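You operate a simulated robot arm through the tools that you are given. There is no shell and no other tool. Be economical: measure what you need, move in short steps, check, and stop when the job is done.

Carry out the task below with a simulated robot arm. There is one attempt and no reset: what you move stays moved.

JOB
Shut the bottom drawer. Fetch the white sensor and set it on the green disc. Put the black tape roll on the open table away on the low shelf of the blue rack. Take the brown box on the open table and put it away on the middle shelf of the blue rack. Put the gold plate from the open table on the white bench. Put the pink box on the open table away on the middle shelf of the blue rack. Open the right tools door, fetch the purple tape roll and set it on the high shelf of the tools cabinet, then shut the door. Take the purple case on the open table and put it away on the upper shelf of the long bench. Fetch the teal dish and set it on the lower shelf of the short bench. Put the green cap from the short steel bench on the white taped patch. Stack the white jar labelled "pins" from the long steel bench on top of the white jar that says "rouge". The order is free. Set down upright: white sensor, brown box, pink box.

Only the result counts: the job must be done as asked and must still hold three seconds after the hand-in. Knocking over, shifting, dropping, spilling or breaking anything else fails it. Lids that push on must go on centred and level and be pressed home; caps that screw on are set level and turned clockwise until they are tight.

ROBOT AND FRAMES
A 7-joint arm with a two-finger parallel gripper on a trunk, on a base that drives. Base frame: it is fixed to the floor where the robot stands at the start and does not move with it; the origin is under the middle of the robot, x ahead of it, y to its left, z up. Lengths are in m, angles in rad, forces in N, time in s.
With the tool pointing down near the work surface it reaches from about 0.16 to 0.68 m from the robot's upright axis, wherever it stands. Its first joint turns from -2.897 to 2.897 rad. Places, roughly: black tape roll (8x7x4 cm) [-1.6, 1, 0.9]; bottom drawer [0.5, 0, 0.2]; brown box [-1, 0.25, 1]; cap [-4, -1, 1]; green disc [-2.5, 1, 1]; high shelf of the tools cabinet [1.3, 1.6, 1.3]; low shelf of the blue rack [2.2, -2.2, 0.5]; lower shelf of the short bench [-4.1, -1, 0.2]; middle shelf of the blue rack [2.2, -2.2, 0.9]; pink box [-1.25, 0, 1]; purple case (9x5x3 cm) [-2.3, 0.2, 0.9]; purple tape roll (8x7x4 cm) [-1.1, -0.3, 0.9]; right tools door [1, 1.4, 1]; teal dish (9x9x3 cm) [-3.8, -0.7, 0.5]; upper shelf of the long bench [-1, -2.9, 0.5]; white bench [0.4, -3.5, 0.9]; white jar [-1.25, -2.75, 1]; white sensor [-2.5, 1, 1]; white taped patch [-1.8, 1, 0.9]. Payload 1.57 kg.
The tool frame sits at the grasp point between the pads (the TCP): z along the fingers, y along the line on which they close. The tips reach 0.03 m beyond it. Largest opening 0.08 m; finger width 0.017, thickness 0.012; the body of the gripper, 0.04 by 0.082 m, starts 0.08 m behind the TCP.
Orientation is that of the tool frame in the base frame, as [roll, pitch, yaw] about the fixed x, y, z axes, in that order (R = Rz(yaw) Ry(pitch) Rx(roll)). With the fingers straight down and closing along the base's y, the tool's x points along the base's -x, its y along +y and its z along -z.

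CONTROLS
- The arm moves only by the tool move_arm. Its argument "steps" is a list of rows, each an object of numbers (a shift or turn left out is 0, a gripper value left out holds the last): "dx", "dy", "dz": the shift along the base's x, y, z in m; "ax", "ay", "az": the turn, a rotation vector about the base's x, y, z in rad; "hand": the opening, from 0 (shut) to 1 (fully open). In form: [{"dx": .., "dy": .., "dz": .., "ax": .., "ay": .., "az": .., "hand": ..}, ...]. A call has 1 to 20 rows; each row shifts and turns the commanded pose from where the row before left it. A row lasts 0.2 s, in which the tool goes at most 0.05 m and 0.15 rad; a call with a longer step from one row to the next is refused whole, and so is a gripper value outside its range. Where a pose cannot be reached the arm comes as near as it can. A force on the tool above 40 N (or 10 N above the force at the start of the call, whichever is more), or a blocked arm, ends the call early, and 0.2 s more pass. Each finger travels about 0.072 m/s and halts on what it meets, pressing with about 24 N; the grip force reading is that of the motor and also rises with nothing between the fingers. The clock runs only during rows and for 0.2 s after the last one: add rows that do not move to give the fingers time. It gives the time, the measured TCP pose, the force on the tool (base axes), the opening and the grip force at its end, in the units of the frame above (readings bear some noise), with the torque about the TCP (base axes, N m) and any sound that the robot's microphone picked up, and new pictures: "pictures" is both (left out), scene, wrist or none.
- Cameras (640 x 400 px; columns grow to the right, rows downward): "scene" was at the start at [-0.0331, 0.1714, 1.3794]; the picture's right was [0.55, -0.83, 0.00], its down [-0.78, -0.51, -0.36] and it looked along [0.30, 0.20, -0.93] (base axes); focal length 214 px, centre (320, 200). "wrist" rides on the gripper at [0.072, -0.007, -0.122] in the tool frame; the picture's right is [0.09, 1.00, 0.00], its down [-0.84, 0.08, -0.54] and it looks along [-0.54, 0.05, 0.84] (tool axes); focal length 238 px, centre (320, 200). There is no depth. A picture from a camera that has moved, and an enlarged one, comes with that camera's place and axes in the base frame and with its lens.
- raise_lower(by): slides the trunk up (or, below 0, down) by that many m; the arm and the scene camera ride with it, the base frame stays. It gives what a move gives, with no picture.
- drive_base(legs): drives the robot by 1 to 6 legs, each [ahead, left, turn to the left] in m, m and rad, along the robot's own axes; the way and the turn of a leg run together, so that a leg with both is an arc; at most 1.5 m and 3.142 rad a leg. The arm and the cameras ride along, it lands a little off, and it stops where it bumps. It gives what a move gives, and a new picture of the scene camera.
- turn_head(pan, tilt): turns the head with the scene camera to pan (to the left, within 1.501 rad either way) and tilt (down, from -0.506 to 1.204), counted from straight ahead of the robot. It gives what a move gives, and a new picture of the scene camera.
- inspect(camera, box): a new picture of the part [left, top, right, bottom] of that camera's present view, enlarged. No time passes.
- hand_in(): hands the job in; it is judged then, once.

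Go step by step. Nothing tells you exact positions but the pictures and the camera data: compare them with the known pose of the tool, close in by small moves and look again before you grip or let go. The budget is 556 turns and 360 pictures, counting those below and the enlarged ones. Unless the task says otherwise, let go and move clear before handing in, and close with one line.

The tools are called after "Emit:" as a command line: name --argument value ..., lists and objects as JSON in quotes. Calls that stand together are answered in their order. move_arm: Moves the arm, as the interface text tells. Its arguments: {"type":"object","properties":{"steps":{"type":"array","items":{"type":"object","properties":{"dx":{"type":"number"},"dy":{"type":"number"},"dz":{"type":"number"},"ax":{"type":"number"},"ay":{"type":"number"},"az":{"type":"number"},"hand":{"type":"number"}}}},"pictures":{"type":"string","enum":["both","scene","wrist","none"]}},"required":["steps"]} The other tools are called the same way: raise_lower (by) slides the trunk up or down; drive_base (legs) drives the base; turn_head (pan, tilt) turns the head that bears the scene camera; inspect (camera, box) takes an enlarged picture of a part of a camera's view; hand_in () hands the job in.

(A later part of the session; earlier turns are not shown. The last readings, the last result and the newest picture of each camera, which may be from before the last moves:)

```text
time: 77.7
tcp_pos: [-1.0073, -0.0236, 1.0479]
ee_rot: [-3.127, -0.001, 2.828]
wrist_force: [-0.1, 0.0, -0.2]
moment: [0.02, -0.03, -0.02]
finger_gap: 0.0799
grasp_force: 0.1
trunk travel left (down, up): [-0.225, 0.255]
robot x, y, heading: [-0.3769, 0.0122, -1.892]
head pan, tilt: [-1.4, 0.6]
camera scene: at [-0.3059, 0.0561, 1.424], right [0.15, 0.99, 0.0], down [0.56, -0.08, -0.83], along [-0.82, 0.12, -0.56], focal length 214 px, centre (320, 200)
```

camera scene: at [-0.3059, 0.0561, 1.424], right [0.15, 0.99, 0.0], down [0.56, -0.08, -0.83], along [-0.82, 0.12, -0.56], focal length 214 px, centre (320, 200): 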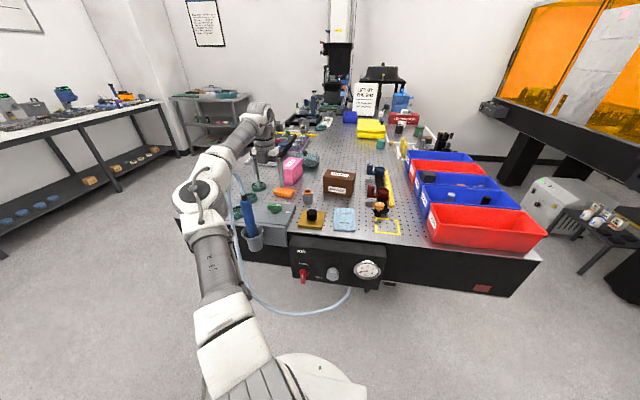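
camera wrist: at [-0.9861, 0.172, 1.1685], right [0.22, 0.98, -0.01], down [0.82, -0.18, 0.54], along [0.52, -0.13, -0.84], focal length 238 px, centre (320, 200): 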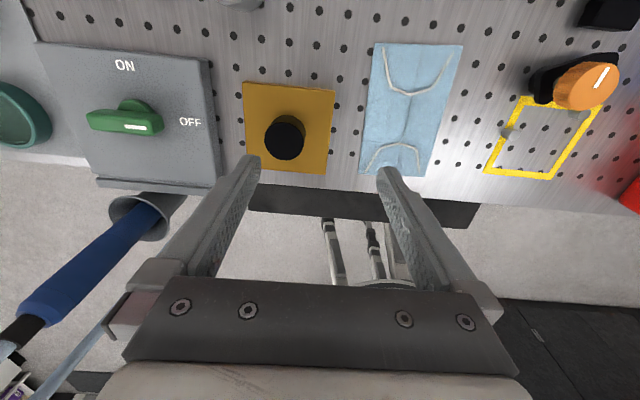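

Emit:
move_arm --steps '[{"dz": 0.03}, {"dx": 0.0205, "dy": 0.0335}, {"dx": 0.0205, "dy": 0.0335}, {"dx": 0.0205, "dy": 0.0335}, {"dx": 0.0205, "dy": 0.0335}]' --pictures "wrist"

```text
time: 78.9
tcp_pos: [-0.9192, 0.1122, 1.0749]
ee_rot: [-3.128, -0.001, 2.828]
wrist_force: [-0.2, -0.5, 0.0]
moment: [0.02, 0.0, 0.0]
finger_gap: 0.08
grasp_force: 0.1
out of reach, approached as far as the arm can: row 1
trunk travel left (down, up): [-0.225, 0.255]
robot x, y, heading: [-0.3778, 0.0151, -1.893]
head pan, tilt: [-1.4, 0.6]
camera wrist: at [-0.989, 0.1297, 1.1965], right [0.22, 0.98, -0.01], down [0.82, -0.18, 0.54], along [0.52, -0.13, -0.84], focal length 238 px, centre (320, 200)
```

wrist: 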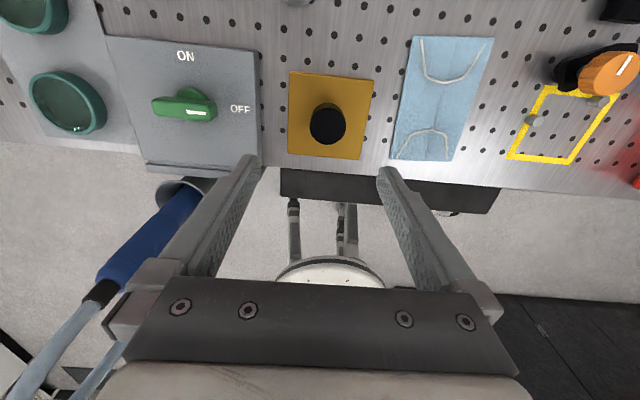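

Emit:
move_arm --steps '[{"dz": -0.04, "dx": -0.005, "dy": 0.006}, {"dz": -0.04}]' --pictures "wrist"

```text
time: 79.5
tcp_pos: [-0.9247, 0.1166, 0.9951]
ee_rot: [-3.127, -0.002, 2.827]
wrist_force: [-0.4, 0.2, -0.5]
moment: [-0.02, 0.0, 0.03]
finger_gap: 0.0799
grasp_force: 0.1
trunk travel left (down, up): [-0.225, 0.255]
robot x, y, heading: [-0.3752, 0.0122, -1.892]
head pan, tilt: [-1.4, 0.6]
camera wrist: at [-0.9943, 0.1352, 1.1163], right [0.22, 0.98, -0.01], down [0.82, -0.18, 0.54], along [0.52, -0.13, -0.84], focal length 238 px, centre (320, 200)
```

wrist: 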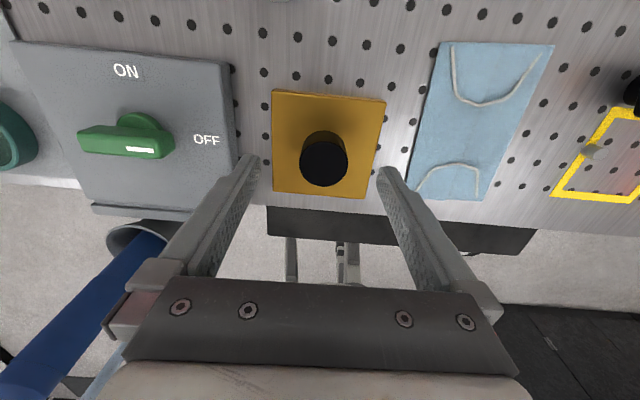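

Emit:
move_arm --steps '[{"dz": -0.03, "dx": 0.006, "dy": 0.001}, {"dz": -0.026}, {"hand": 0}, {"hand": 0}, {"hand": 0}]' --pictures "wrist"

```text
time: 80.1
tcp_pos: [-0.9198, 0.1239, 0.9531]
ee_rot: [-3.136, -0.02, 2.825]
wrist_force: [0.9, 4.7, 14.6]
moment: [0.62, -0.33, 0.05]
finger_gap: 0.0571
grasp_force: 7.2
trunk travel left (down, up): [-0.225, 0.255]
robot x, y, heading: [-0.3783, 0.0107, -1.891]
head pan, tilt: [-1.4, 0.6]
stopped in row 3: the force on the tool passed its limit at 50 N (the readings are from after the stop); the commanded pose is now the measured one
camera wrist: at [-0.9872, 0.1405, 1.075], right [0.22, 0.97, 0.0], down [0.83, -0.19, 0.53], along [0.51, -0.12, -0.85], focal length 238 px, centre (320, 200)
```

wrist: 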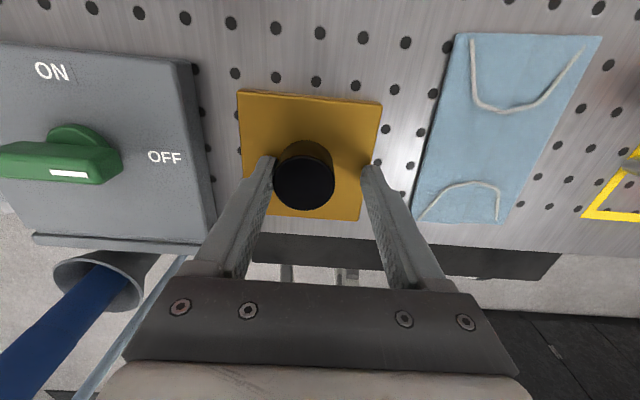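

Emit:
move_arm --steps '[{"dz": 0.012, "hand": 1}, {"hand": 1, "dx": -0.002, "dy": -0.009}, {"hand": 1}]' --pictures "wrist"

```text
time: 80.9
tcp_pos: [-0.9212, 0.1122, 0.9618]
ee_rot: [-3.134, -0.014, 2.829]
wrist_force: [0.1, -0.2, -0.6]
moment: [0.0, -0.01, -0.01]
finger_gap: 0.0801
grasp_force: 0.1
trunk travel left (down, up): [-0.225, 0.255]
robot x, y, heading: [-0.378, 0.0094, -1.892]
head pan, tilt: [-1.4, 0.6]
camera wrist: at [-0.9902, 0.1287, 1.0835], right [0.22, 0.98, -0.01], down [0.83, -0.18, 0.53], along [0.52, -0.12, -0.85], focal length 238 px, centre (320, 200)
```

wrist: 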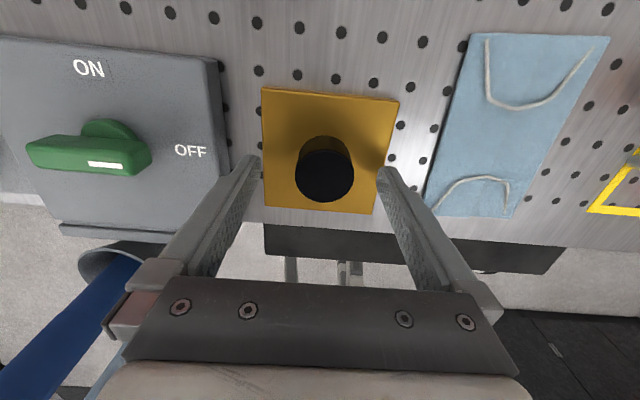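

Emit:
move_arm --steps '[{"dz": -0.005, "dx": 0.002, "dy": 0.001}, {"hand": 0}, {"hand": 0}, {"hand": 0}, {"hand": 0}]' --pictures "wrist"

```text
time: 82.1
tcp_pos: [-0.9199, 0.1133, 0.9559]
ee_rot: [-3.136, -0.013, 2.827]
wrist_force: [-0.2, 1.0, 1.4]
moment: [0.03, -0.01, 0.01]
finger_gap: 0.0369
grasp_force: 24.2
trunk travel left (down, up): [-0.225, 0.255]
robot x, y, heading: [-0.3772, 0.0092, -1.89]
head pan, tilt: [-1.4, 0.6]
camera wrist: at [-0.9881, 0.13, 1.0787], right [0.22, 0.98, -0.01], down [0.83, -0.18, 0.53], along [0.52, -0.12, -0.85], focal length 238 px, centre (320, 200)
```

wrist: 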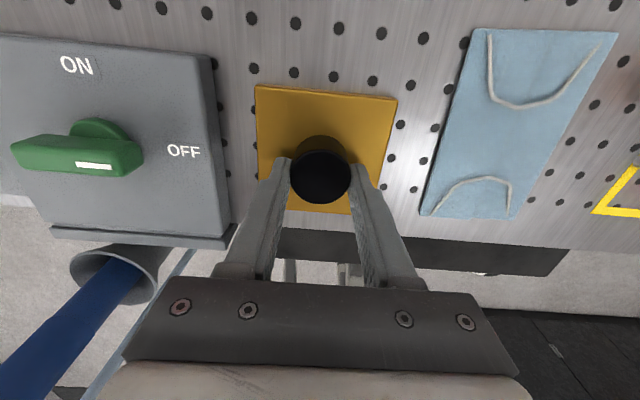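

Gripped the knob (0.037 m). Lift.

Emit:
move_arm --steps '[{"dz": 0.03}, {"dz": 0.04}, {"dz": 0.04, "dx": 0.02}, {"dz": 0.04, "dx": 0.03}]' --pictures "wrist"

```text
time: 83.1
tcp_pos: [-0.8703, 0.1138, 1.1078]
ee_rot: [-3.132, -0.013, 2.827]
wrist_force: [-0.2, -0.5, -2.7]
moment: [-0.01, -0.04, -0.05]
finger_gap: 0.037
grasp_force: 23.8
trunk travel left (down, up): [-0.225, 0.255]
robot x, y, heading: [-0.3787, 0.013, -1.894]
head pan, tilt: [-1.4, 0.6]
camera wrist: at [-0.9392, 0.1298, 1.2299], right [0.22, 0.98, -0.01], down [0.83, -0.18, 0.53], along [0.52, -0.12, -0.85], focal length 238 px, centre (320, 200)
```

wrist: 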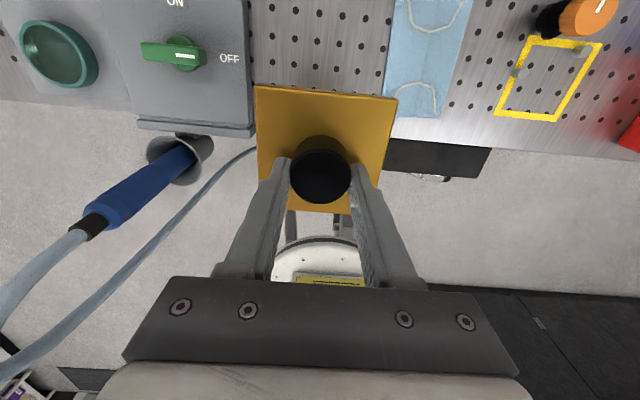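

Plate lifted level. Driving to the white bench, right side towards it.

Emit:
drive_base --legs '[[0, 0.35, 0], [0, 0, 1.56], [0, -1.1, 0], [0.75, -0.5, 0], [0.72, -0.45, 0]]'

Emit:
turn_head --pan -1.3 --tilt 0.5

```text
time: 109.3
tcp_pos: [0.6069, -3.0068, 1.108]
ee_rot: [-3.134, -0.014, -1.88]
wrist_force: [0.7, 0.6, -2.4]
moment: [0.02, 0.0, 0.0]
finger_gap: 0.0372
grasp_force: 24.2
trunk travel left (down, up): [-0.225, 0.255]
robot x, y, heading: [0.706, -2.5118, -0.314]
head pan, tilt: [-1.4, 0.6]
camera scene: at [0.6618, -2.4414, 1.424], right [-0.99, 0.14, 0.0], down [0.08, 0.56, -0.82], along [-0.12, -0.82, -0.57], focal length 214 px, centre (320, 200)
```

scene: 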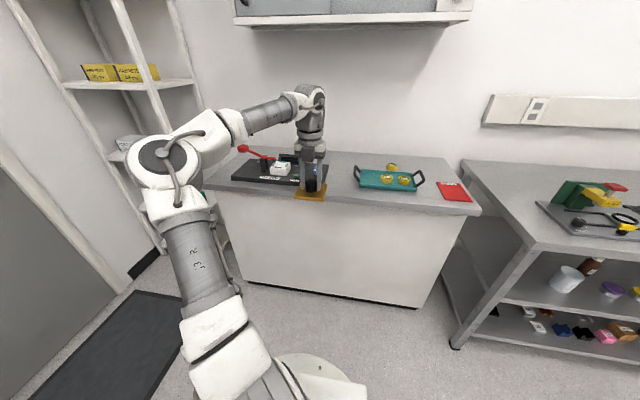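

```text
time: 109.9
tcp_pos: [0.6077, -3.0066, 1.1076]
ee_rot: [-3.135, -0.013, -1.879]
wrist_force: [-0.2, 0.2, -2.9]
moment: [0.0, -0.02, 0.02]
finger_gap: 0.037
grasp_force: 24.0
trunk travel left (down, up): [-0.225, 0.255]
robot x, y, heading: [0.7072, -2.515, -0.313]
head pan, tilt: [-1.3, 0.499]
camera scene: at [0.6704, -2.4449, 1.433], right [-1.0, 0.04, 0.0], down [0.02, 0.48, -0.88], along [-0.04, -0.88, -0.48], focal length 214 px, centre (320, 200)
```

scene: 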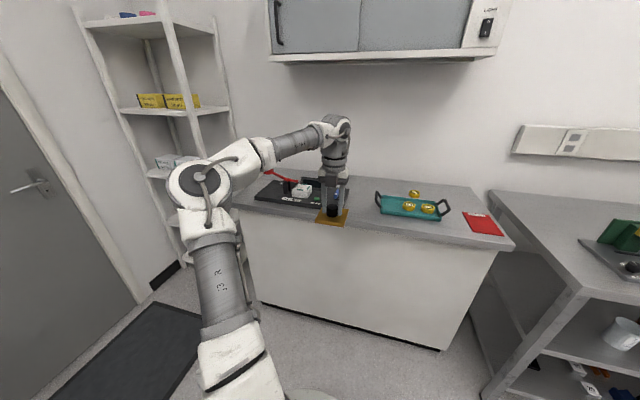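

There's a clear spot between the sealer and the teal tray near (0.484, -3.28). I close in and move above it.

Emit:
drive_base --legs '[[0, -0.18, 0]]'

Emit:
move_arm --steps '[{"dx": -0.022, "dy": -0.034, "dz": -0.02}, {"dx": -0.022, "dy": -0.034, "dz": -0.02}, {"dx": -0.022, "dy": -0.034, "dz": -0.02}]' --pictures "both"

```text
time: 111.9
tcp_pos: [0.5509, -3.1779, 1.1066]
ee_rot: [-3.134, -0.013, -1.879]
wrist_force: [0.2, 0.0, -3.7]
moment: [0.0, -0.03, -0.01]
finger_gap: 0.0371
grasp_force: 24.0
trunk travel left (down, up): [-0.225, 0.255]
robot x, y, heading: [0.6505, -2.684, -0.316]
head pan, tilt: [-1.3, 0.499]
camera scene: at [0.6149, -2.616, 1.4331], right [-1.0, 0.04, 0.0], down [0.02, 0.48, -0.88], along [-0.04, -0.88, -0.48], focal length 214 px, centre (320, 200)
```

scene: 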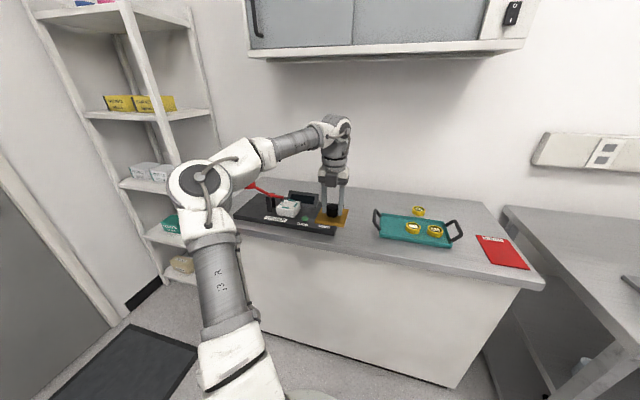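

```text
time: 112.7
tcp_pos: [0.4874, -3.2802, 1.0476]
ee_rot: [-3.132, -0.012, -1.877]
wrist_force: [0.1, 0.2, -3.1]
moment: [-0.04, 0.02, 0.0]
finger_gap: 0.037
grasp_force: 23.7
trunk travel left (down, up): [-0.225, 0.255]
robot x, y, heading: [0.6493, -2.6837, -0.313]
head pan, tilt: [-1.3, 0.499]
camera scene: at [0.615, -2.6159, 1.4331], right [-1.0, 0.04, 0.0], down [0.02, 0.48, -0.88], along [-0.04, -0.88, -0.48], focal length 214 px, centre (320, 200)
camera wrist: at [0.4712, -3.3496, 1.1692], right [-0.98, 0.21, -0.01], down [0.18, 0.83, 0.53], along [0.12, 0.52, -0.85], focal length 238 px, centre (320, 200)
```

scene: 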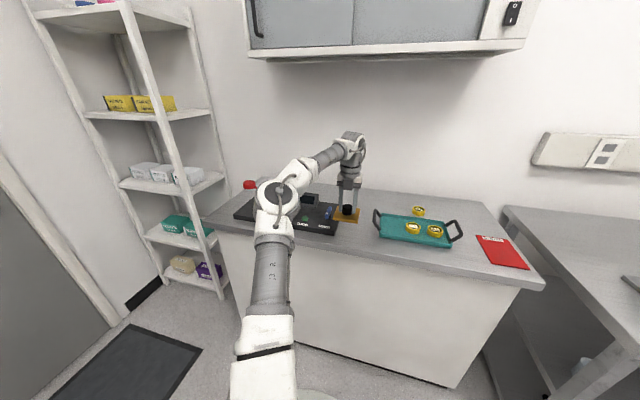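
wrist: 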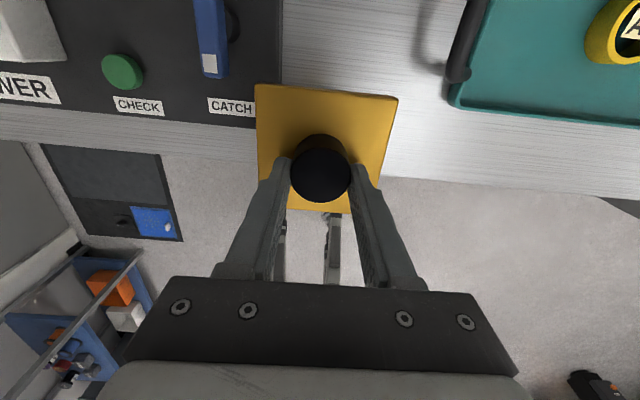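

Emit:
move_arm --steps '[{"dx": -0.03, "dy": -0.011, "dz": 0}, {"dx": -0.03, "dy": -0.012}, {"dz": -0.03}]' --pictures "wrist"

```text
time: 113.5
tcp_pos: [0.4269, -3.3038, 1.0164]
ee_rot: [-3.131, -0.014, -1.88]
wrist_force: [-0.6, 0.2, -3.0]
moment: [-0.01, 0.0, 0.02]
finger_gap: 0.037
grasp_force: 23.9
trunk travel left (down, up): [-0.225, 0.255]
robot x, y, heading: [0.6492, -2.6836, -0.309]
head pan, tilt: [-1.3, 0.499]
camera wrist: at [0.4097, -3.3722, 1.1391], right [-0.98, 0.21, -0.01], down [0.18, 0.83, 0.53], along [0.12, 0.52, -0.85], focal length 238 px, centre (320, 200)
```

wrist: 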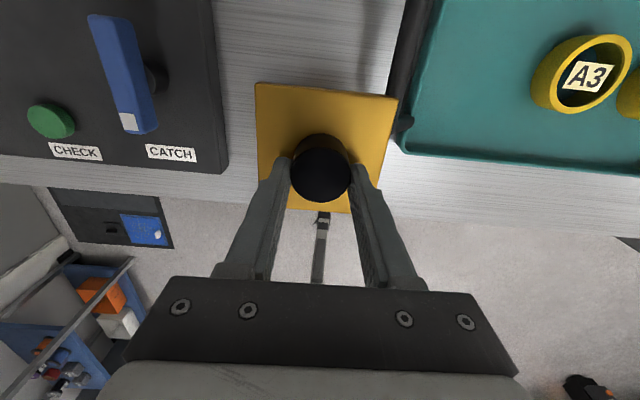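

Emit:
move_arm --steps '[{"dx": 0.01, "dy": -0.004, "dz": -0.02}, {"dz": -0.02}, {"dz": -0.008}]' --pictures "wrist"

```text
time: 114.3
tcp_pos: [0.4367, -3.308, 0.9686]
ee_rot: [-3.135, -0.014, -1.877]
wrist_force: [-0.7, -0.9, -3.4]
moment: [0.04, -0.02, -0.02]
finger_gap: 0.0371
grasp_force: 24.0
trunk travel left (down, up): [-0.225, 0.255]
robot x, y, heading: [0.6506, -2.6818, -0.311]
head pan, tilt: [-1.3, 0.499]
camera wrist: at [0.4205, -3.3762, 1.091], right [-0.98, 0.21, -0.01], down [0.18, 0.83, 0.53], along [0.12, 0.52, -0.85], focal length 238 px, centre (320, 200)
```

wrist: 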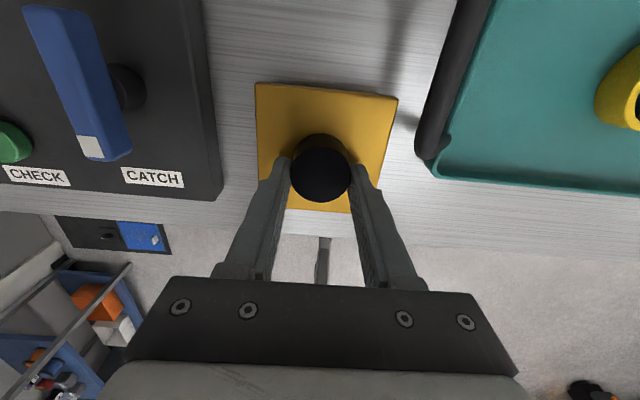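

Clear all round. Lower until contact.

Emit:
move_arm --steps '[{"dz": -0.006}, {"dz": -0.004}, {"dz": -0.004}, {"dz": -0.004}]' --pictures "none"

```text
time: 115.3
tcp_pos: [0.4375, -3.3068, 0.9509]
ee_rot: [-3.133, -0.014, -1.878]
wrist_force: [-0.3, 0.2, -3.7]
moment: [0.0, -0.02, 0.03]
finger_gap: 0.0368
grasp_force: 23.9
trunk travel left (down, up): [-0.225, 0.255]
robot x, y, heading: [0.6512, -2.6856, -0.31]
head pan, tilt: [-1.3, 0.499]
```

Emit:
move_arm --steps '[{"dz": -0.004}, {"dz": -0.004}, {"dz": -0.004}, {"dz": -0.004}]' --pictures "wrist"

```text
time: 116.5
tcp_pos: [0.4358, -3.3083, 0.9401]
ee_rot: [-3.138, -0.026, -1.877]
wrist_force: [0.9, 0.4, 13.2]
moment: [0.76, 0.09, -0.05]
finger_gap: 0.0372
grasp_force: 24.3
trunk travel left (down, up): [-0.225, 0.255]
robot x, y, heading: [0.6541, -2.6835, -0.311]
head pan, tilt: [-1.3, 0.499]
stopped in row 4: the force on the tool passed its limit at 41 N (the readings are from after the stop); the commanded pose is now the measured one
camera wrist: at [0.4212, -3.3751, 1.0653], right [-0.98, 0.21, 0.0], down [0.18, 0.83, 0.52], along [0.11, 0.51, -0.85], focal length 238 px, centre (320, 200)
```

wrist: 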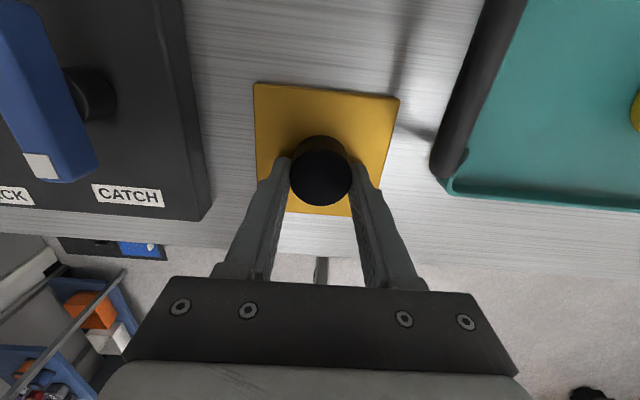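

Contact with the bench. Release and lift away.

Emit:
move_arm --steps '[{"dz": 0.002, "hand": 0.6}, {"hand": 0.8}, {"hand": 1}, {"dz": 0.03}, {"dz": 0.04}, {"dz": 0.05}, {"dz": 0.05, "dy": 0.01}, {"dz": 0.04, "dy": 0.03}, {"dy": 0.05}]' --pictures "both"

```text
refused: row 7 steps farther than a row can; nothing moved
```

Emit:
move_arm --steps '[{"dz": 0.002, "hand": 0.6}, {"hand": 0.8}, {"hand": 1}, {"dz": 0.03}, {"dz": 0.04}, {"dz": 0.05}, {"dz": 0.05}, {"dz": 0.03, "dy": 0.03}, {"dy": 0.05}]' --pictures "both"

```text
time: 118.5
tcp_pos: [0.4435, -3.2172, 1.1326]
ee_rot: [-3.137, -0.023, -1.876]
wrist_force: [-0.4, -0.3, 0.3]
moment: [0.0, -0.01, 0.04]
finger_gap: 0.0799
grasp_force: 0.0
out of reach, approached as far as the arm can: row 7
trunk travel left (down, up): [-0.225, 0.255]
robot x, y, heading: [0.6522, -2.6843, -0.317]
head pan, tilt: [-1.3, 0.499]
camera scene: at [0.6145, -2.616, 1.433], right [-1.0, 0.04, 0.0], down [0.02, 0.48, -0.88], along [-0.04, -0.88, -0.48], focal length 214 px, centre (320, 200)
camera wrist: at [0.4292, -3.2847, 1.2553], right [-0.98, 0.21, 0.0], down [0.18, 0.83, 0.52], along [0.11, 0.51, -0.85], focal length 238 px, centre (320, 200)
```

scene: 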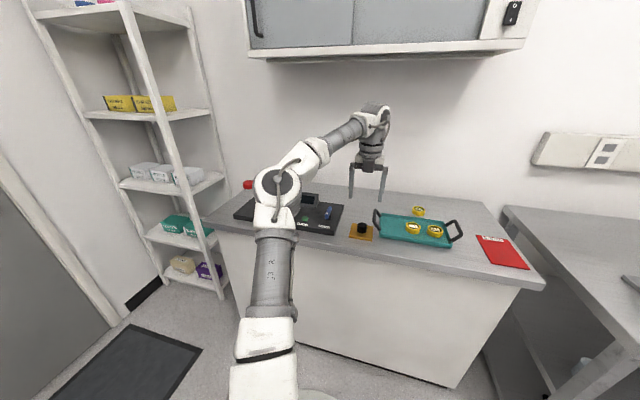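
wrist: 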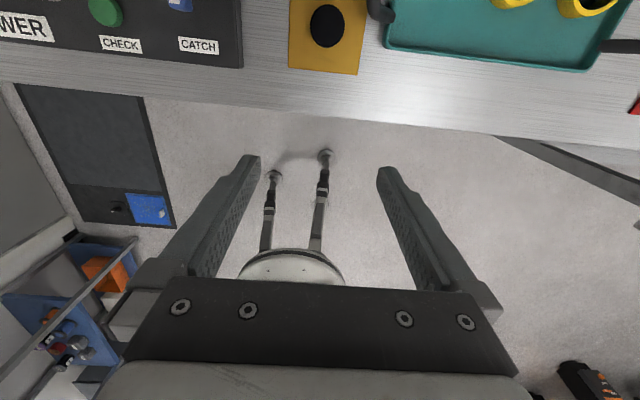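

Plate is on the white bench. The long steel bench is next door, so the jars come next; I back along it.

Emit:
drive_base --legs '[[-0.3, 0.15, 0], [-1.1, 0, 0]]'

```text
time: 128.1
tcp_pos: [-0.8452, -2.6396, 1.133]
ee_rot: [-3.137, -0.021, -1.88]
wrist_force: [0.2, 0.1, -0.6]
moment: [0.0, 0.02, 0.04]
finger_gap: 0.0798
grasp_force: 0.1
trunk travel left (down, up): [-0.225, 0.255]
robot x, y, heading: [-0.6345, -2.1028, -0.316]
head pan, tilt: [-1.3, 0.499]
camera scene: at [-0.6721, -2.0383, 1.4331], right [-1.0, 0.05, 0.0], down [0.02, 0.48, -0.88], along [-0.04, -0.88, -0.48], focal length 214 px, centre (320, 200)
```

scene: 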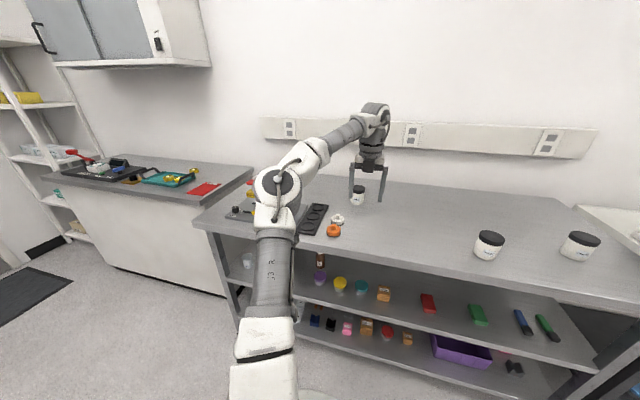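

Emit:
inspect --camera "scene" --box '[320, 170, 640, 370]'

```text
2.00 times, centred on (480, 270) of scene
camera zoom: at [-0.6721, -2.0383, 1.4331], right [-1.0, 0.05, 0.0], down [0.02, 0.48, -0.88], along [-0.04, -0.88, -0.48], focal length 429 px, centre (0, 60)
```

zoom: 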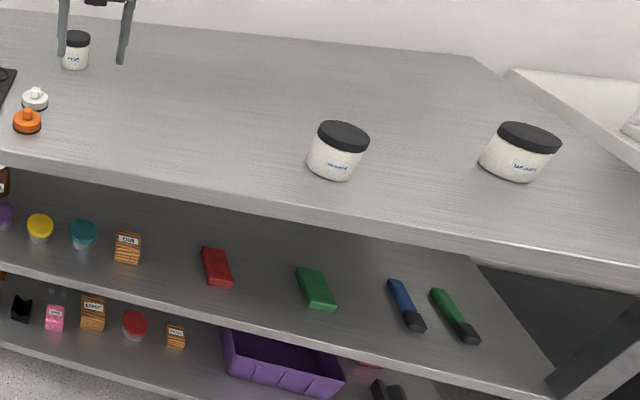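

Emit:
inspect --camera "scene" --box '[460, 220, 620, 320]'

Emit:
inspect --camera "scene" --box '[340, 180, 380, 210]'

```text
4.00 times, centred on (540, 270) of scene
camera zoom: at [-0.6721, -2.0383, 1.4331], right [-1.0, 0.05, 0.0], down [0.02, 0.48, -0.88], along [-0.04, -0.88, -0.48], focal length 858 px, centre (-560, -80)
```

zoom: 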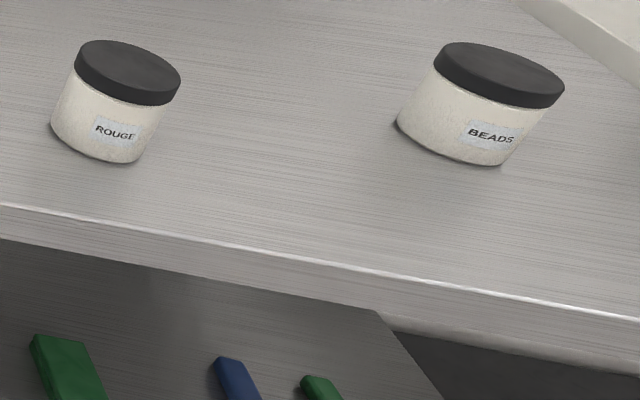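

```text
13.33 times, centred on (360, 195) of scene
camera zoom: at [-0.6721, -2.0383, 1.4331], right [-1.0, 0.05, 0.0], down [0.02, 0.48, -0.88], along [-0.04, -0.88, -0.48], focal length 2860 px, centre (-213, 267)
```

zoom: 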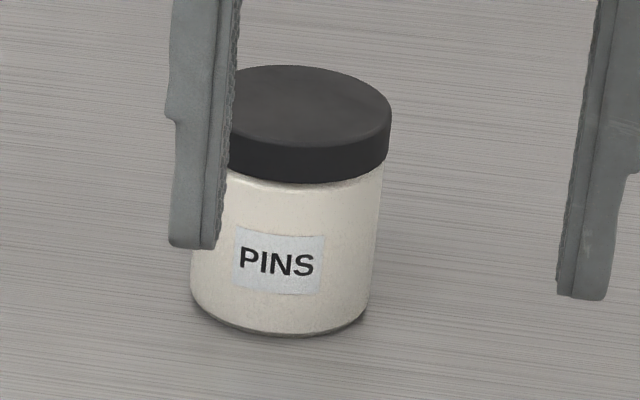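

PINS is the small jar near (-0.90, -2.97); ROUGE near (-1.28, -2.58). I move closer between the two.

Emit:
drive_base --legs '[[-0.15, -0.18, 0]]'

Emit:
turn_head --pan -1.45 --tilt 0.6

```text
time: 130.1
tcp_pos: [-1.0414, -2.7633, 1.1326]
ee_rot: [-3.136, -0.023, -1.878]
wrist_force: [1.3, -0.3, -0.2]
moment: [-0.01, -0.02, -0.01]
finger_gap: 0.0799
grasp_force: 0.1
trunk travel left (down, up): [-0.225, 0.255]
robot x, y, heading: [-0.8388, -2.2288, -0.311]
head pan, tilt: [-1.3, 0.499]
camera scene: at [-0.8703, -2.1623, 1.4331], right [-1.0, 0.04, 0.0], down [0.02, 0.48, -0.88], along [-0.04, -0.88, -0.48], focal length 214 px, centre (320, 200)
```

scene: 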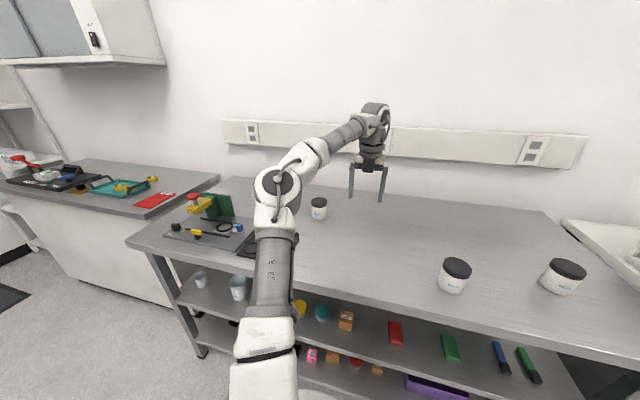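

```text
time: 130.8
tcp_pos: [-1.042, -2.7647, 1.1326]
ee_rot: [-3.137, -0.02, -1.877]
wrist_force: [0.9, -0.1, -0.4]
moment: [0.0, -0.04, -0.01]
finger_gap: 0.08
grasp_force: 0.0
trunk travel left (down, up): [-0.225, 0.255]
robot x, y, heading: [-0.8326, -2.2285, -0.314]
head pan, tilt: [-1.45, 0.6]
camera scene: at [-0.8833, -2.1582, 1.424], right [-0.98, 0.19, 0.0], down [0.11, 0.55, -0.83], along [-0.16, -0.81, -0.56], focal length 214 px, centre (320, 200)
```

scene: 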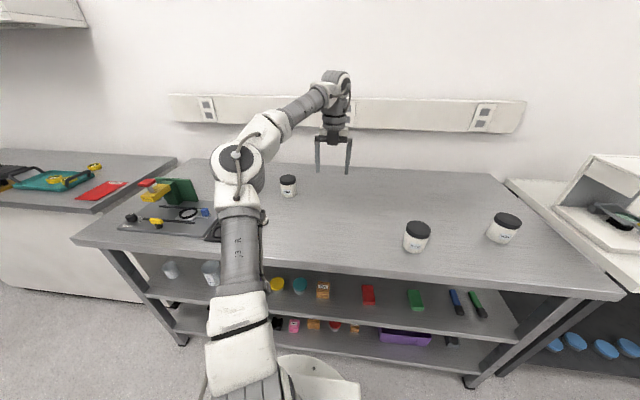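

Emit:
move_arm --steps '[{"dx": 0.034, "dy": -0.03, "dz": -0.01}, {"dx": 0.034, "dy": -0.03, "dz": -0.01}, {"dx": 0.034, "dy": -0.03, "dz": -0.01}, {"dx": 0.035, "dy": -0.03, "dz": -0.01}, {"dy": -0.045}, {"dy": -0.045}]' --pictures "wrist"

```text
time: 132.2
tcp_pos: [-0.9221, -2.8691, 1.0977]
ee_rot: [-3.137, -0.021, -1.878]
wrist_force: [-0.8, -0.9, -0.7]
moment: [0.0, 0.01, -0.02]
finger_gap: 0.08
grasp_force: 0.1
out of reach, approached as far as the arm can: row 4, 5, 6
trunk travel left (down, up): [-0.225, 0.255]
robot x, y, heading: [-0.8301, -2.2346, -0.321]
head pan, tilt: [-1.45, 0.6]
camera wrist: at [-0.9366, -2.9366, 1.2201], right [-0.98, 0.21, 0.0], down [0.18, 0.83, 0.52], along [0.11, 0.51, -0.85], focal length 238 px, centre (320, 200)
```

wrist: 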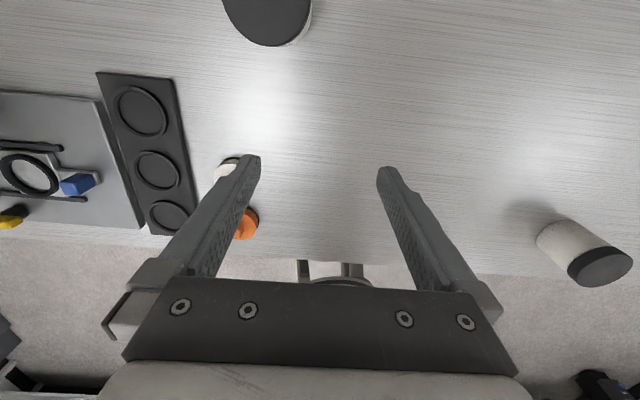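

The reach grows if the shoulder is nearer the wrist's height; I raise the trunk and try again.

Emit:
raise_lower --by 0.2

Emit:
move_arm --steps '[{"dz": -0.05}, {"dz": -0.05}, {"dz": -0.05}, {"dz": -0.05}, {"dx": 0.009, "dy": -0.04}, {"dx": 0.008, "dy": -0.04}, {"dx": 0, "dy": -0.03}]' --pictures "wrist"

```text
time: 134.3
tcp_pos: [-0.9226, -2.8693, 1.2975]
ee_rot: [-3.137, -0.021, -1.878]
wrist_force: [0.5, 0.3, 0.5]
moment: [0.0, 0.01, -0.01]
finger_gap: 0.0799
grasp_force: 0.0
trunk travel left (down, up): [-0.425, 0.055]
robot x, y, heading: [-0.8338, -2.2291, -0.317]
head pan, tilt: [-1.45, 0.6]
```

```text
time: 135.9
tcp_pos: [-0.9076, -2.9215, 1.0953]
ee_rot: [-3.136, -0.023, -1.877]
wrist_force: [-0.3, 0.0, -0.4]
moment: [-0.02, -0.01, 0.01]
finger_gap: 0.0801
grasp_force: 0.0
out of reach, approached as far as the arm can: row 6, 7
trunk travel left (down, up): [-0.425, 0.055]
robot x, y, heading: [-0.8339, -2.2283, -0.313]
head pan, tilt: [-1.45, 0.6]
camera wrist: at [-0.923, -2.9886, 1.2177], right [-0.98, 0.21, 0.0], down [0.18, 0.83, 0.52], along [0.11, 0.51, -0.85], focal length 238 px, centre (320, 200)
```

wrist: 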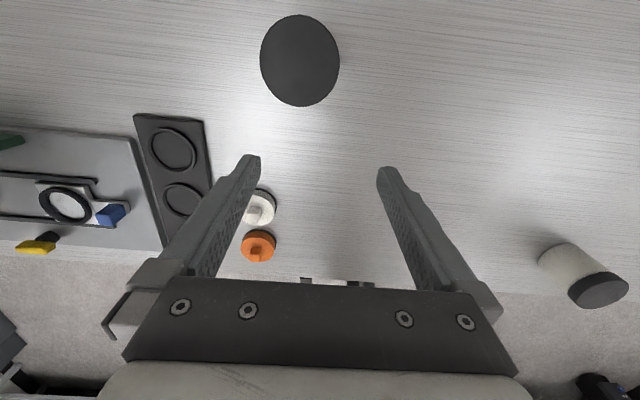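

The jar is 0.066 m farther out. I lower beside it and slide in horizontally, fingers on either side.

Emit:
move_arm --steps '[{"dx": 0.018, "dy": 0.01}, {"dz": -0.05}, {"dz": -0.05}, {"dz": -0.04}]' --pictures "wrist"

```text
time: 136.9
tcp_pos: [-0.8899, -2.9107, 0.9565]
ee_rot: [-3.136, -0.023, -1.878]
wrist_force: [0.2, -0.7, -0.6]
moment: [-0.05, 0.0, -0.01]
finger_gap: 0.0802
grasp_force: 0.1
trunk travel left (down, up): [-0.425, 0.055]
robot x, y, heading: [-0.8355, -2.2338, -0.312]
head pan, tilt: [-1.45, 0.6]
camera wrist: at [-0.9053, -2.9781, 1.0791], right [-0.98, 0.21, 0.0], down [0.18, 0.83, 0.52], along [0.11, 0.51, -0.85], focal length 238 px, centre (320, 200)
```

wrist: 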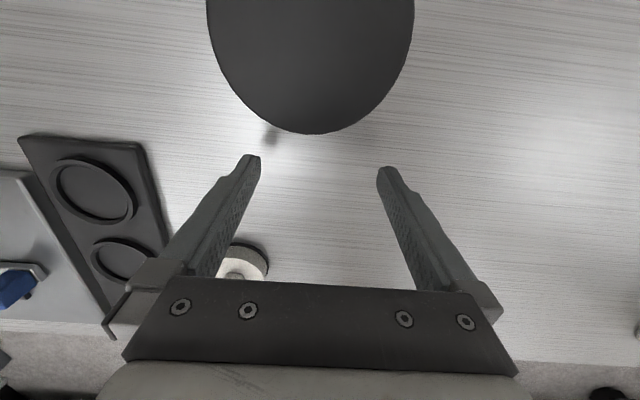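

Emit:
move_arm --steps '[{"dx": -0.006, "dy": -0.022}, {"dx": -0.007, "dy": -0.023}, {"dx": -0.006, "dy": -0.022}]' --pictures "wrist"

```text
time: 137.8
tcp_pos: [-0.9132, -2.9164, 0.967]
ee_rot: [-3.136, -0.026, -1.878]
wrist_force: [0.7, -0.7, 0.5]
moment: [0.01, 0.02, 0.01]
finger_gap: 0.08
grasp_force: 0.0
out of reach, approached as far as the arm can: row 1, 2, 3
trunk travel left (down, up): [-0.425, 0.055]
robot x, y, heading: [-0.8333, -2.2273, -0.314]
head pan, tilt: [-1.45, 0.6]
camera wrist: at [-0.928, -2.9836, 1.0906], right [-0.98, 0.21, 0.0], down [0.18, 0.83, 0.52], along [0.11, 0.51, -0.85], focal length 238 px, centre (320, 200)
```

wrist: 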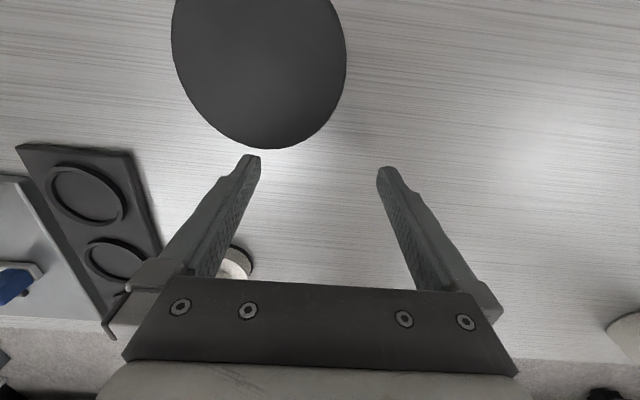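

Emit:
turn_head --pan -1.2 --tilt 1.2

```text
time: 138.8
tcp_pos: [-0.9137, -2.9172, 0.9673]
ee_rot: [-3.134, -0.026, -1.877]
wrist_force: [0.9, -0.5, -0.1]
moment: [-0.04, 0.03, 0.01]
finger_gap: 0.0802
grasp_force: 0.2
trunk travel left (down, up): [-0.425, 0.055]
robot x, y, heading: [-0.8306, -2.2321, -0.313]
head pan, tilt: [-1.201, 1.201]
camera scene: at [-0.8632, -2.1273, 1.5794], right [-1.0, -0.05, 0.0], down [-0.05, 0.93, -0.36], along [0.02, -0.36, -0.93], focal length 214 px, centre (320, 200)
```

scene: 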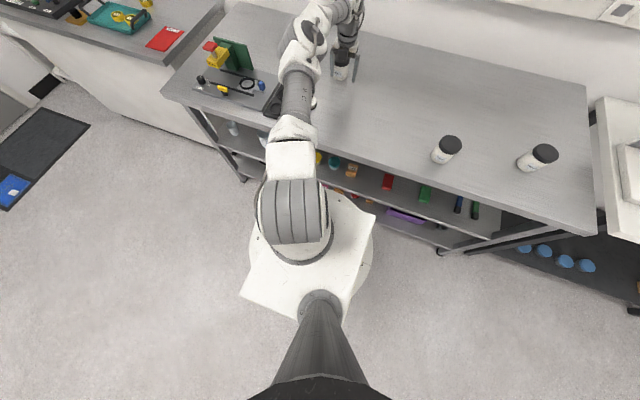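

I tilt the fingers outward for extra reach and re-centre on the jar.

Emit:
move_arm --steps '[{"dx": 0.012, "dy": 0.015, "ax": -0.114, "ay": 0.036}, {"dx": 0.012, "dy": -0.002, "ax": -0.114, "ay": 0.036}, {"ax": -0.114, "ay": 0.036}, {"ax": -0.114, "ay": 0.036, "dz": -0.005}, {"ax": -0.114, "ay": 0.036, "dz": -0.005}]' --pictures "wrist"

```text
time: 139.9
tcp_pos: [-0.8901, -2.9024, 0.9577]
ee_rot: [-3.137, -0.619, -1.879]
wrist_force: [0.7, 0.0, 0.0]
moment: [0.0, 0.05, -0.01]
finger_gap: 0.0801
grasp_force: 0.1
trunk travel left (down, up): [-0.425, 0.055]
robot x, y, heading: [-0.8336, -2.2308, -0.314]
head pan, tilt: [-1.201, 1.201]
camera wrist: at [-0.8791, -2.8928, 1.0975], right [-0.97, 0.23, 0.05], down [0.23, 0.97, -0.04], along [-0.06, -0.03, -1.0], focal length 238 px, centre (320, 200)
```

wrist: 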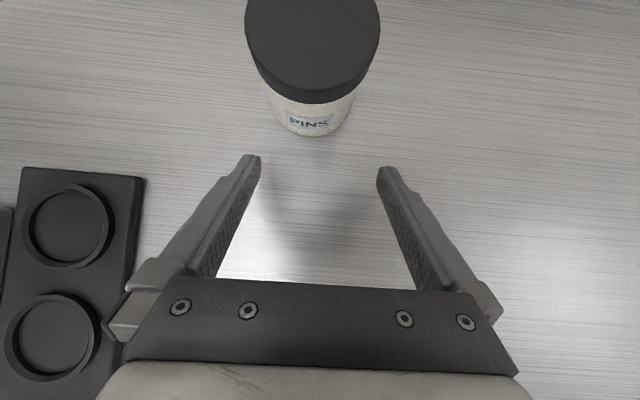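

Emit:
move_arm --steps '[{"dx": -0.002, "dy": -0.022, "dz": -0.004}, {"dx": -0.007, "dy": -0.022, "dz": -0.004}, {"dx": -0.007, "dy": -0.022, "dz": -0.004}]' --pictures "wrist"

```text
time: 140.8
tcp_pos: [-0.9045, -2.9685, 0.9449]
ee_rot: [-3.133, -0.62, -1.878]
wrist_force: [0.0, 0.2, 0.0]
moment: [-0.03, -0.03, 0.01]
finger_gap: 0.08
grasp_force: 0.1
trunk travel left (down, up): [-0.425, 0.055]
robot x, y, heading: [-0.834, -2.2315, -0.318]
head pan, tilt: [-1.201, 1.201]
camera wrist: at [-0.894, -2.9589, 1.0851], right [-0.97, 0.23, 0.05], down [0.22, 0.97, -0.04], along [-0.06, -0.03, -1.0], focal length 238 px, centre (320, 200)
```

wrist: 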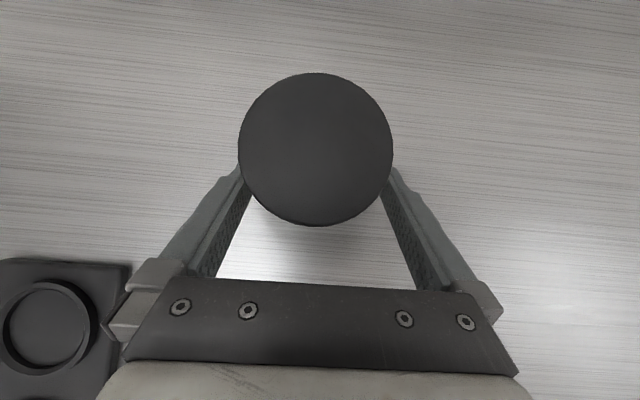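

Emit:
move_arm --steps '[{"dx": -0.004, "dy": -0.0125}, {"hand": 0}, {"hand": 0}, {"hand": 0}]' --pictures "wrist"

```text
time: 141.8
tcp_pos: [-0.9089, -2.9799, 0.9442]
ee_rot: [-3.133, -0.621, -1.879]
wrist_force: [-0.4, 0.0, -0.6]
moment: [-0.03, -0.03, -0.01]
finger_gap: 0.069
grasp_force: 24.1
trunk travel left (down, up): [-0.425, 0.055]
robot x, y, heading: [-0.8361, -2.2326, -0.312]
head pan, tilt: [-1.201, 1.201]
camera wrist: at [-0.8986, -2.9711, 1.0851], right [-0.97, 0.23, 0.05], down [0.22, 0.97, -0.04], along [-0.06, -0.03, -1.0], focal length 238 px, centre (320, 200)
```

wrist: 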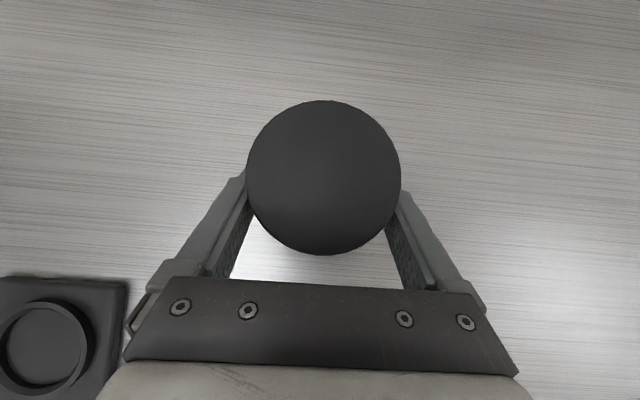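

Gripped. Lift and check.

Emit:
move_arm --steps '[{"dz": 0.02}, {"dz": 0.03}, {"dz": 0.04, "dy": 0.02}, {"dz": 0.04, "dy": 0.02}, {"dz": 0.03, "dy": 0.03}]' --pictures "both"

```text
time: 142.9
tcp_pos: [-0.9083, -2.9096, 1.1047]
ee_rot: [-3.135, -0.619, -1.88]
wrist_force: [0.3, -0.1, -2.2]
moment: [-0.01, 0.01, -0.01]
finger_gap: 0.069
grasp_force: 23.8
trunk travel left (down, up): [-0.425, 0.055]
robot x, y, heading: [-0.8332, -2.2293, -0.314]
head pan, tilt: [-1.201, 1.201]
camera scene: at [-0.8633, -2.1271, 1.5793], right [-1.0, -0.06, 0.0], down [-0.05, 0.93, -0.36], along [0.02, -0.36, -0.93], focal length 214 px, centre (320, 200)
camera wrist: at [-0.8985, -2.9002, 1.2468], right [-0.97, 0.23, 0.05], down [0.22, 0.97, -0.04], along [-0.06, -0.03, -1.0], focal length 238 px, centre (320, 200)
```

scene: 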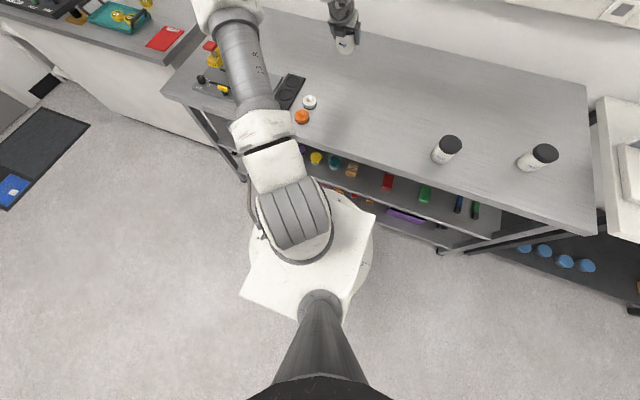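
wrist: 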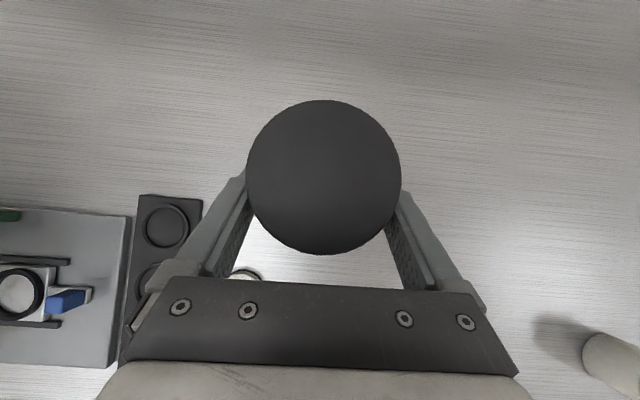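

Emit:
move_arm --steps '[{"dx": -0.034, "dy": 0.0295, "az": -0.055}, {"dx": -0.034, "dy": 0.0295, "az": -0.055}, {"dx": -0.034, "dy": 0.0295, "az": -0.055}, {"dx": -0.034, "dy": 0.0295, "az": -0.055}, {"dx": -0.034, "dy": 0.0295, "az": -0.055}, {"dx": -0.034, "dy": 0.0295, "az": -0.055}, {"dx": -0.034, "dy": 0.0295, "az": -0.055}, {"dx": -0.034, "dy": 0.0295, "az": -0.055}, {"dx": -0.034, "dy": 0.0295, "az": -0.055}, {"dx": -0.034, "dy": 0.0295, "az": -0.055}]' --pictures "both"

```text
time: 145.2
tcp_pos: [-1.2504, -2.6167, 1.1078]
ee_rot: [-3.133, -0.618, -2.429]
wrist_force: [-0.1, -0.8, -2.3]
moment: [0.02, 0.0, 0.02]
finger_gap: 0.0691
grasp_force: 24.1
trunk travel left (down, up): [-0.425, 0.055]
robot x, y, heading: [-0.8363, -2.2291, -0.315]
head pan, tilt: [-1.201, 1.201]
camera scene: at [-0.8636, -2.1272, 1.5794], right [-1.0, -0.06, 0.0], down [-0.05, 0.93, -0.36], along [0.02, -0.36, -0.93], focal length 214 px, centre (320, 200)
camera wrist: at [-1.2358, -2.6121, 1.247], right [-0.71, 0.7, 0.05], down [0.7, 0.71, -0.05], along [-0.07, 0.0, -1.0], focal length 238 px, centre (320, 200)
```

scene: 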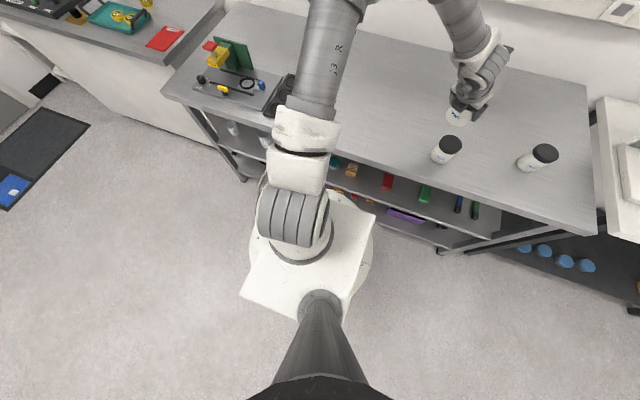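
wrist: 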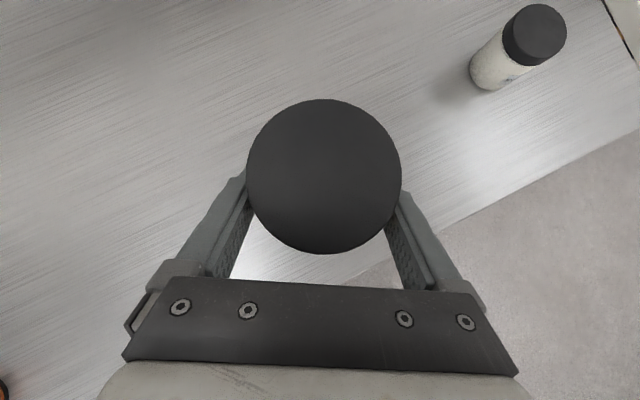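

Emit:
inspect --camera "scene" --box '[416, 95, 496, 175]'

```text
5.00 times, centred on (456, 135) of scene
camera zoom: at [-0.8636, -2.1272, 1.5794], right [-1.0, -0.06, 0.0], down [-0.05, 0.93, -0.36], along [0.02, -0.36, -0.93], focal length 1072 px, centre (-360, 525)
```

zoom: 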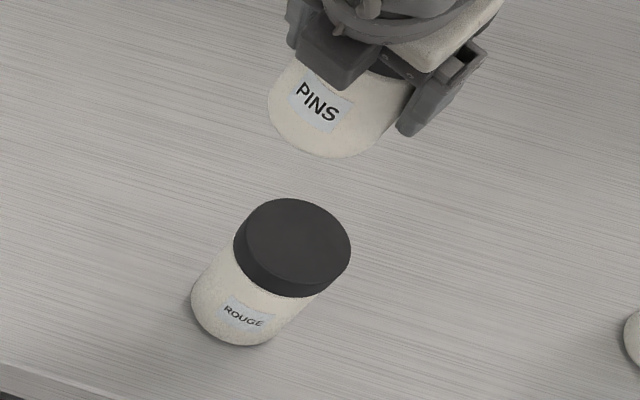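

Emit:
move_arm --steps '[{"dx": -0.0153, "dy": 0.0138}, {"dx": -0.0153, "dy": 0.0138}, {"dz": -0.03}, {"dz": -0.02}]' --pictures "none"

Emit:
inspect --camera "scene" --box '[416, 105, 496, 185]'

```text
time: 146.2
tcp_pos: [-1.2783, -2.5892, 1.0559]
ee_rot: [-3.133, -0.62, -2.427]
wrist_force: [-0.3, -0.3, -1.7]
moment: [0.02, -0.04, -0.02]
finger_gap: 0.0693
grasp_force: 24.3
trunk travel left (down, up): [-0.425, 0.055]
robot x, y, heading: [-0.8353, -2.2313, -0.312]
head pan, tilt: [-1.201, 1.201]
```

```text
5.00 times, centred on (456, 145) of scene
camera zoom: at [-0.8634, -2.1276, 1.5794], right [-1.0, -0.06, 0.0], down [-0.05, 0.93, -0.36], along [0.02, -0.36, -0.93], focal length 1072 px, centre (-360, 475)
```

zoom: 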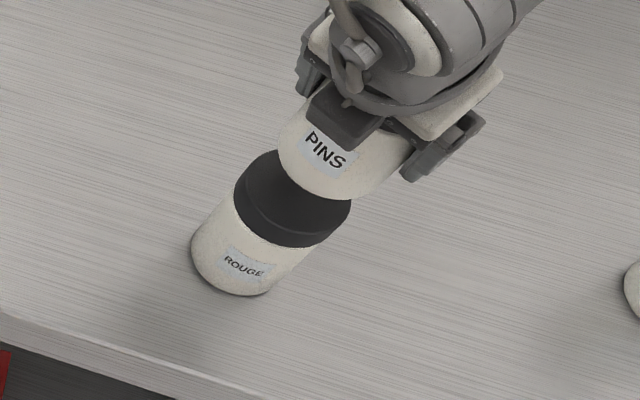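

Emit:
move_arm --steps '[{"dz": -0.02}, {"dz": -0.004}, {"dz": -0.004}]' --pictures "none"

Emit:
inspect --camera "scene" --box '[416, 105, 496, 185]'

```text
time: 146.9
tcp_pos: [-1.2792, -2.5895, 1.0266]
ee_rot: [-3.135, -0.619, -2.429]
wrist_force: [-0.1, -0.6, -1.9]
moment: [-0.02, 0.01, 0.03]
finger_gap: 0.0691
grasp_force: 23.8
trunk travel left (down, up): [-0.425, 0.055]
robot x, y, heading: [-0.8337, -2.2335, -0.314]
head pan, tilt: [-1.201, 1.201]
```

```text
5.00 times, centred on (456, 145) of scene
camera zoom: at [-0.8633, -2.1273, 1.5794], right [-1.0, -0.06, 0.0], down [-0.05, 0.93, -0.36], along [0.02, -0.36, -0.93], focal length 1072 px, centre (-360, 475)
```

zoom: 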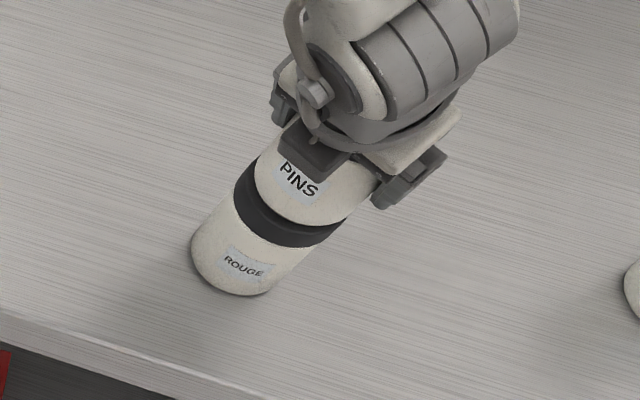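

Emit:
move_arm --steps '[{"dz": -0.003}, {"dz": -0.003}, {"dz": -0.003}]' --pictures "none"

```text
time: 147.8
tcp_pos: [-1.2782, -2.5889, 1.0208]
ee_rot: [-3.134, -0.624, -2.43]
wrist_force: [-1.5, -1.2, 23.2]
moment: [0.18, 0.35, 0.03]
finger_gap: 0.07
grasp_force: 23.9
trunk travel left (down, up): [-0.425, 0.055]
robot x, y, heading: [-0.8271, -2.2306, -0.315]
head pan, tilt: [-1.201, 1.201]
```

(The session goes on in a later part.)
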